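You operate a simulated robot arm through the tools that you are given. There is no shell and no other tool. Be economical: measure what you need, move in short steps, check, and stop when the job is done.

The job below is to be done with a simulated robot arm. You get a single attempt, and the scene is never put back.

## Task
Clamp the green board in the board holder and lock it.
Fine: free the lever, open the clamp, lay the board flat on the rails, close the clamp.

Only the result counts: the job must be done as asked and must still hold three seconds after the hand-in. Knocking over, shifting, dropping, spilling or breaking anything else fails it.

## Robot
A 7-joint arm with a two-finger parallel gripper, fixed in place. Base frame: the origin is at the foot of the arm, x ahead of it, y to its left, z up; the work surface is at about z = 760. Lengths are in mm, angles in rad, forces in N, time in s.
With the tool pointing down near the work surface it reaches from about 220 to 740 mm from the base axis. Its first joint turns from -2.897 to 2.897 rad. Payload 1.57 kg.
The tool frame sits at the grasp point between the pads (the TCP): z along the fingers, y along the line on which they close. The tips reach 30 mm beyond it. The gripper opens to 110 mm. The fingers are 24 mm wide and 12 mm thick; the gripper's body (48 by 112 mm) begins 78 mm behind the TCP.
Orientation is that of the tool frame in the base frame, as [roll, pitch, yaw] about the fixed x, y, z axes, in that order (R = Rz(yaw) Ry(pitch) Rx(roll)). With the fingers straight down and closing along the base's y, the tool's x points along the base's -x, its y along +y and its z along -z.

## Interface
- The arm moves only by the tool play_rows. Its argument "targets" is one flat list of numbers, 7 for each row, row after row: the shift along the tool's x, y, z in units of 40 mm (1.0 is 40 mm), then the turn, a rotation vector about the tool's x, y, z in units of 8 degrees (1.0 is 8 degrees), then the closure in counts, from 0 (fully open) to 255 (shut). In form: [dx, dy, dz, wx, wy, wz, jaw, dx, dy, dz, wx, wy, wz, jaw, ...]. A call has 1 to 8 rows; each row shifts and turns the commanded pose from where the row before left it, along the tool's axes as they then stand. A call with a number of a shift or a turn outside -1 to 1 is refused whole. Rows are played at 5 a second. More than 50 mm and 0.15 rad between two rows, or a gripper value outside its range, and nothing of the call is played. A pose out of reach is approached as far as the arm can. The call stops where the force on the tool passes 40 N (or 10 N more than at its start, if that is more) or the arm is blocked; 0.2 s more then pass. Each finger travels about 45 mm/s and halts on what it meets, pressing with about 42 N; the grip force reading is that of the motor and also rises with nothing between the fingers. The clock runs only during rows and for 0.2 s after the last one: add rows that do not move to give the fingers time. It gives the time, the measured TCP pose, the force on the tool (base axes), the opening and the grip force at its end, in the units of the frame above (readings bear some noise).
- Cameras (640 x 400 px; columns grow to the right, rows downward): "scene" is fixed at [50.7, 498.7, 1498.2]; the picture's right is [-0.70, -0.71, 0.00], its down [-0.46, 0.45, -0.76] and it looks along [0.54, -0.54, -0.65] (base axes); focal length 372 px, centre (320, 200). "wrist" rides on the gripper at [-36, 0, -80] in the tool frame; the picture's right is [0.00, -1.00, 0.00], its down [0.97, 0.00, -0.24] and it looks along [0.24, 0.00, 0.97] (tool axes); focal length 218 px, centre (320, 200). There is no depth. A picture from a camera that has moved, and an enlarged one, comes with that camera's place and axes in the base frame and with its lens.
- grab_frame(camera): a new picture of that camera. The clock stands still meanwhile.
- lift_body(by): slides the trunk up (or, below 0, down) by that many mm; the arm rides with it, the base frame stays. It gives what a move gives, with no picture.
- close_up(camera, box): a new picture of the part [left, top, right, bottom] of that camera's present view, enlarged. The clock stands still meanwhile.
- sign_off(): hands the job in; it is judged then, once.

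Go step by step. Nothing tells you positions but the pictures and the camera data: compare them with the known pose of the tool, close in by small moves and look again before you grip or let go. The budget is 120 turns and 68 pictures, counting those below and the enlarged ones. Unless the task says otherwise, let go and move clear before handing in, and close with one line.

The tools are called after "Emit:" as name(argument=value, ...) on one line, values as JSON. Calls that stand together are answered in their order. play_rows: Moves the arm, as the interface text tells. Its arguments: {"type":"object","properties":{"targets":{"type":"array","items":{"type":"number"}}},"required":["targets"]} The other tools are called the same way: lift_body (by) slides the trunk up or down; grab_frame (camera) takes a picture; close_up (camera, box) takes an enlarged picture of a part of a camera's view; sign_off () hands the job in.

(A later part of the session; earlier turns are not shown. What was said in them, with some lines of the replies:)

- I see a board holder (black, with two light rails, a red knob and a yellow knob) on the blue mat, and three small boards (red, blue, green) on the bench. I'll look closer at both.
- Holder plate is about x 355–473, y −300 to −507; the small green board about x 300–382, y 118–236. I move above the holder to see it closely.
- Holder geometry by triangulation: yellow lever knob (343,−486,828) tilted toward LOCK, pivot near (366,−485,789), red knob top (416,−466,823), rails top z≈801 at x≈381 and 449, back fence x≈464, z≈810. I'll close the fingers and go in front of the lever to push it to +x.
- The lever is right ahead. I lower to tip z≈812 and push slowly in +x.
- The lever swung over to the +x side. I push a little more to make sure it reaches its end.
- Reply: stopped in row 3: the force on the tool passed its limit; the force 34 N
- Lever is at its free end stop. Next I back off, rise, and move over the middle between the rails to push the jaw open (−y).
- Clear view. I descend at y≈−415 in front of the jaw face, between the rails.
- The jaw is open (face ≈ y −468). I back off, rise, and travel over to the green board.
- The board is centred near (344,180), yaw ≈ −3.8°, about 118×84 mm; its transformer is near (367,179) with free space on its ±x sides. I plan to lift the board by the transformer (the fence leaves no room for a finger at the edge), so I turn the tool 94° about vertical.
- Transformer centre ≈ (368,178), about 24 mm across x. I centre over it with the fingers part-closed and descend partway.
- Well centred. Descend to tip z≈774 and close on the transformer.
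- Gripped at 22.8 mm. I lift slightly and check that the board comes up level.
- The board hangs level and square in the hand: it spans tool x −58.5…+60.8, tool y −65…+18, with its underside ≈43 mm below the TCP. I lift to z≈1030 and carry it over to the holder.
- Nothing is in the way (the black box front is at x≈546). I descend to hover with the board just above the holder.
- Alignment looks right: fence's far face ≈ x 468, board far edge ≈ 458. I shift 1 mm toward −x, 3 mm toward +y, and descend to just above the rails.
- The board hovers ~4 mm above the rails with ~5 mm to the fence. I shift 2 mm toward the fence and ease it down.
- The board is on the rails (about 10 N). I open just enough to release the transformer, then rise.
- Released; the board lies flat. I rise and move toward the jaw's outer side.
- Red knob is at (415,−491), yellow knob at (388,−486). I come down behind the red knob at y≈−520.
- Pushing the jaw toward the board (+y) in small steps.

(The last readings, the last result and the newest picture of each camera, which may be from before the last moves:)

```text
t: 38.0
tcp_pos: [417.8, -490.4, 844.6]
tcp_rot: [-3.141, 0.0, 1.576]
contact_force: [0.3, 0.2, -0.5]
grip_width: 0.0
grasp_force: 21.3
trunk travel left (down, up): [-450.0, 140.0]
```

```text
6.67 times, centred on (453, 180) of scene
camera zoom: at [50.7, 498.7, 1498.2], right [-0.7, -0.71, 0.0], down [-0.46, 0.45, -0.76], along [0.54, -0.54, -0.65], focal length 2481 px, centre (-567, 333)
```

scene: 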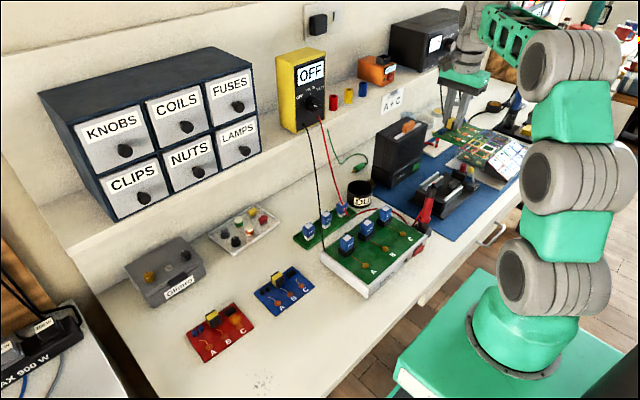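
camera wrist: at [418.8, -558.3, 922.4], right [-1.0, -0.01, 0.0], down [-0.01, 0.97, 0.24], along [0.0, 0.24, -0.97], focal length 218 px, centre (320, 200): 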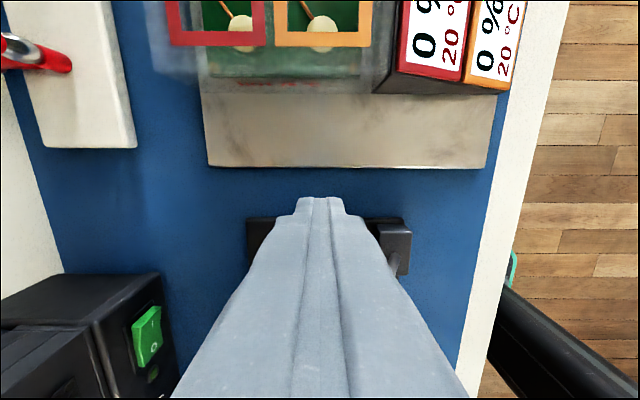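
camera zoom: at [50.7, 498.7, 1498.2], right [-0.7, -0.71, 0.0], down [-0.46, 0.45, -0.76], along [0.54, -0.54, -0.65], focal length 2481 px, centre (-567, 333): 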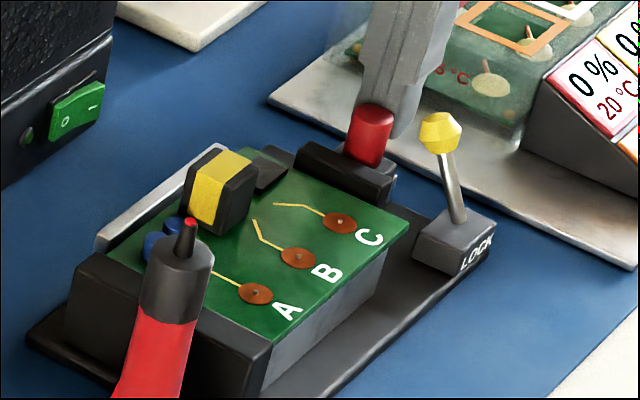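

Emit:
play_rows(targets=[0.06, 0, 0, 0, 0, 0, 255, 0.06, 0, 0, 0, 0, 0, 255, 0.05, 0, 0, 0, 0, 0, 255, 0.05, 0, 0, 0, 0, 0, 255, 0, 0, 0, 0, 0, 0, 255])

Emit:
close_up(camera="scene", box=[413, 156, 493, 206])

```text
t: 39.2
tcp_pos: [420.4, -483.8, 846.1]
tcp_rot: [-3.141, 0.002, 1.572]
contact_force: [1.5, -6.3, -1.0]
grip_width: 0.1
grasp_force: 21.3
trunk travel left (down, up): [-450.0, 140.0]
```

```text
8.00 times, centred on (453, 181) of scene
camera zoom: at [50.7, 498.7, 1498.2], right [-0.7, -0.71, 0.0], down [-0.46, 0.45, -0.76], along [0.54, -0.54, -0.65], focal length 2978 px, centre (-744, 352)
```

zoom: 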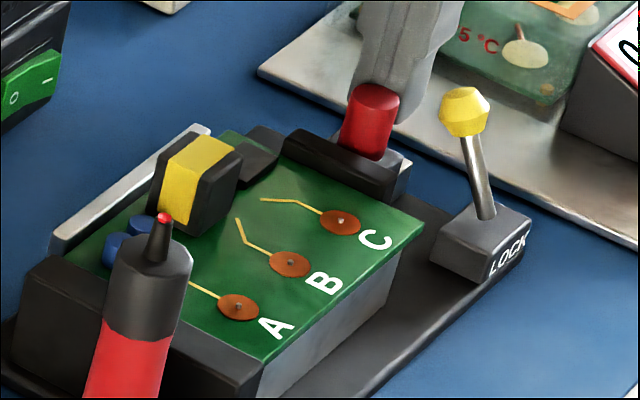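

Emit:
play_rows(targets=[0.04, -0.03, 0, 0, 0, 0, 255, 0.04, 0, 0, 0, 0, 0, 255, 0, 0, 0, 0, 0, 0, 255])

Emit:
close_up(camera="scene", box=[413, 156, 493, 206])

```text
t: 40.0
tcp_pos: [420.5, -482.4, 845.3]
tcp_rot: [3.14, 0.004, 1.575]
contact_force: [6.3, -29.2, -4.9]
grip_width: 0.1
grasp_force: 21.1
trunk travel left (down, up): [-450.0, 140.0]
```

```text
8.00 times, centred on (453, 181) of scene
camera zoom: at [50.7, 498.7, 1498.2], right [-0.7, -0.71, 0.0], down [-0.46, 0.45, -0.76], along [0.54, -0.54, -0.65], focal length 2978 px, centre (-744, 352)
```

zoom: 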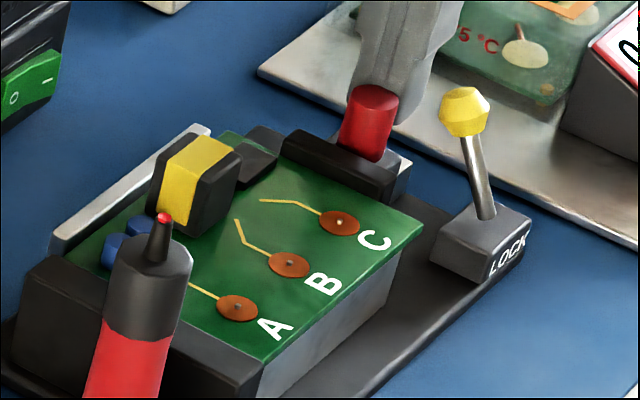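

The jaw is firm on the board (≈29 N). I back off 9 mm and check it stays.

Emit:
play_rows(targets=[-0.27, 0, 0.05, 0, 0, 0, 255, 0, 0, 0, 0, 0, 0, 255])

Emit:
close_up(camera="scene", box=[413, 156, 493, 206])

```text
t: 40.6
tcp_pos: [418.0, -489.5, 842.3]
tcp_rot: [-3.139, -0.002, 1.575]
contact_force: [0.3, -0.4, 1.1]
grip_width: 0.0
grasp_force: 21.2
trunk travel left (down, up): [-450.0, 140.0]
```

```text
8.00 times, centred on (453, 181) of scene
camera zoom: at [50.7, 498.7, 1498.2], right [-0.7, -0.71, 0.0], down [-0.46, 0.45, -0.76], along [0.54, -0.54, -0.65], focal length 2978 px, centre (-744, 352)
```

zoom: 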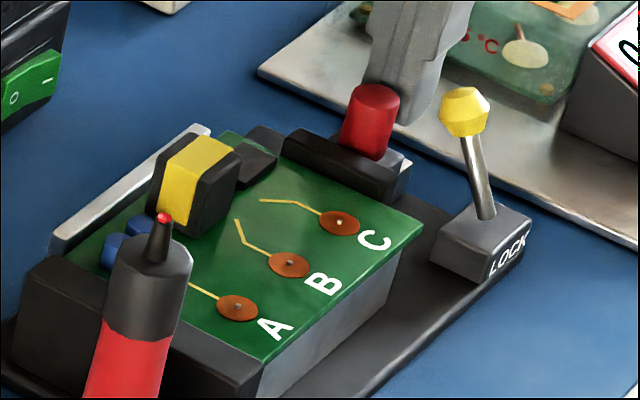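

Jaw stays put. Now I push the lever back toward LOCK (−x).

Emit:
play_rows(targets=[-0.03, -0.2, 0, 0, 0, 0, 255, 0, -0.2, 0, 0, 0, 0, 255, 0, -0.2, 0, 0, 0, 0, 255, 0, -0.2, 0, 0, 0, 0, 255, 0, -0.2, 0, 0, 0, 0, 255, 0, -0.2, 0, 0, 0, 0, 255, 0, 0, 0, 0, 0, 0, 255])

Emit:
close_up(camera="scene", box=[413, 156, 493, 206])

```text
t: 42.2
tcp_pos: [369.2, -490.9, 842.5]
tcp_rot: [3.141, 0.0, 1.575]
contact_force: [0.3, 0.7, -0.2]
grip_width: 0.0
grasp_force: 20.9
trunk travel left (down, up): [-450.0, 140.0]
```

```text
8.00 times, centred on (453, 181) of scene
camera zoom: at [50.7, 498.7, 1498.2], right [-0.7, -0.71, 0.0], down [-0.46, 0.45, -0.76], along [0.54, -0.54, -0.65], focal length 2978 px, centre (-744, 352)
```

zoom: 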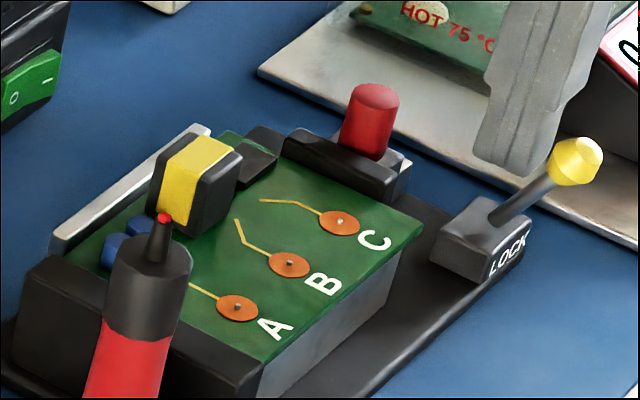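

The lever has swung to LOCK. I press a little further to confirm its end stop.

Emit:
play_rows(targets=[0, -0.1, 0, 0, 0, 0, 255, 0, -0.1, 0, 0, 0, 0, 255, 0, -0.08, 0, 0, 0, 0, 255, 0, 0, 0, 0, 0, 0, 255])

```text
t: 43.1
tcp_pos: [366.0, -492.0, 843.4]
tcp_rot: [3.135, 0.008, 1.588]
contact_force: [31.0, 8.5, -4.0]
grip_width: 0.0
grasp_force: 21.1
trunk travel left (down, up): [-450.0, 140.0]
stopped in row 4: the force on the tool passed its limit (the readings are from after the stop); the commanded pose is now the measured one
```

End stop felt at the LOCK side. I back off, rise clear and take a last look.

Emit:
play_rows(targets=[0, 0.2, 0, 0, 0, 0, 255, 0, 0, -0.8, 0, 0, 0, 255, 0, 0, -0.9, 0, 0, 0, 255, 0, 0, -0.9, 0, 0, 0, 255, 0, 0, -0.9, 0, 0, 0, 255, -0.3, -0.6, -0.5, 0, 0, 0, 255, 0, 0, 0, 0, 0, 0, 255])

Emit:
close_up(camera="scene", box=[413, 156, 493, 206])

Emit:
grab_frame(camera="scene")

Emit:
grab_frame(camera="wrist")

```text
t: 44.7
tcp_pos: [343.8, -505.9, 1004.9]
tcp_rot: [3.137, 0.005, 1.579]
contact_force: [0.8, -1.0, -0.4]
grip_width: 0.0
grasp_force: 21.2
trunk travel left (down, up): [-450.0, 140.0]
```

```text
8.00 times, centred on (453, 181) of scene
camera zoom: at [50.7, 498.7, 1498.2], right [-0.7, -0.71, 0.0], down [-0.46, 0.45, -0.76], along [0.54, -0.54, -0.65], focal length 2978 px, centre (-744, 352)
```

zoom: 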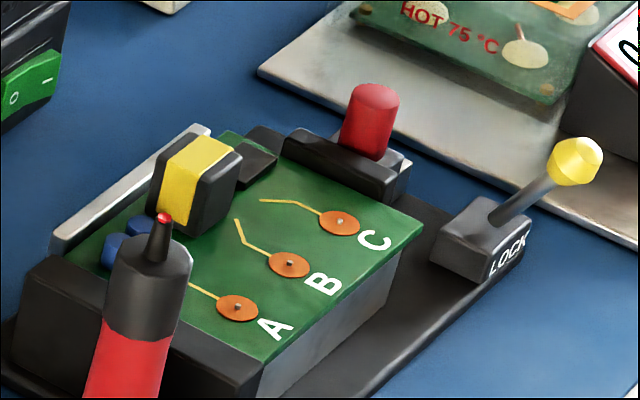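

```text
20 pictures are left
```

scene: 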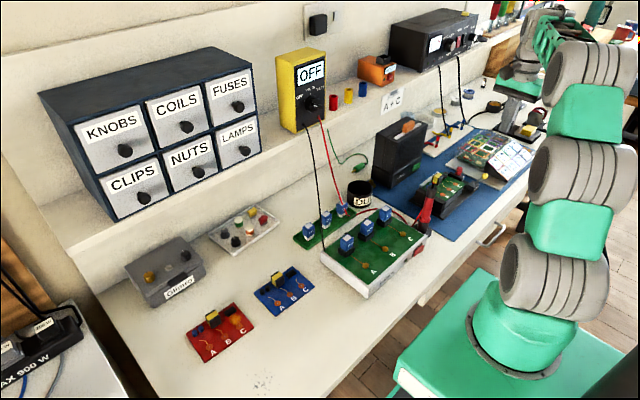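

```text
19 pictures are left
camera wrist: at [343.1, -541.7, 1083.5], right [-1.0, -0.01, -0.01], down [-0.01, 0.97, 0.23], along [0.0, 0.23, -0.97], focal length 218 px, centre (320, 200)
```

wrist: 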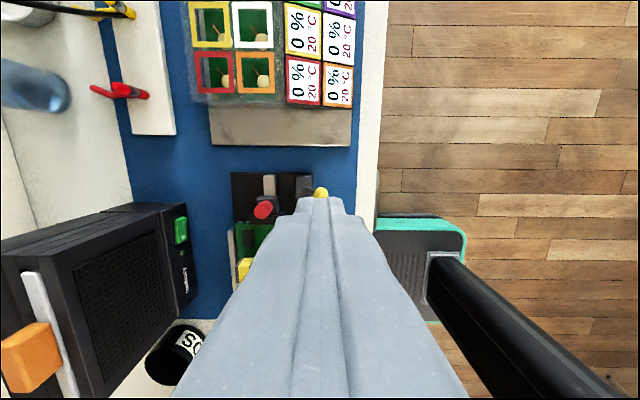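

The board lies flat on the rails, the jaw is tight on it, the lever is on LOCK, and nothing else looks moved. I'm handing in.

Emit:
sign_off()

```text
The job is handed in.
```

The green board is clamped flat in the holder and the lever is on LOCK; I handed the job in with the gripper clear.
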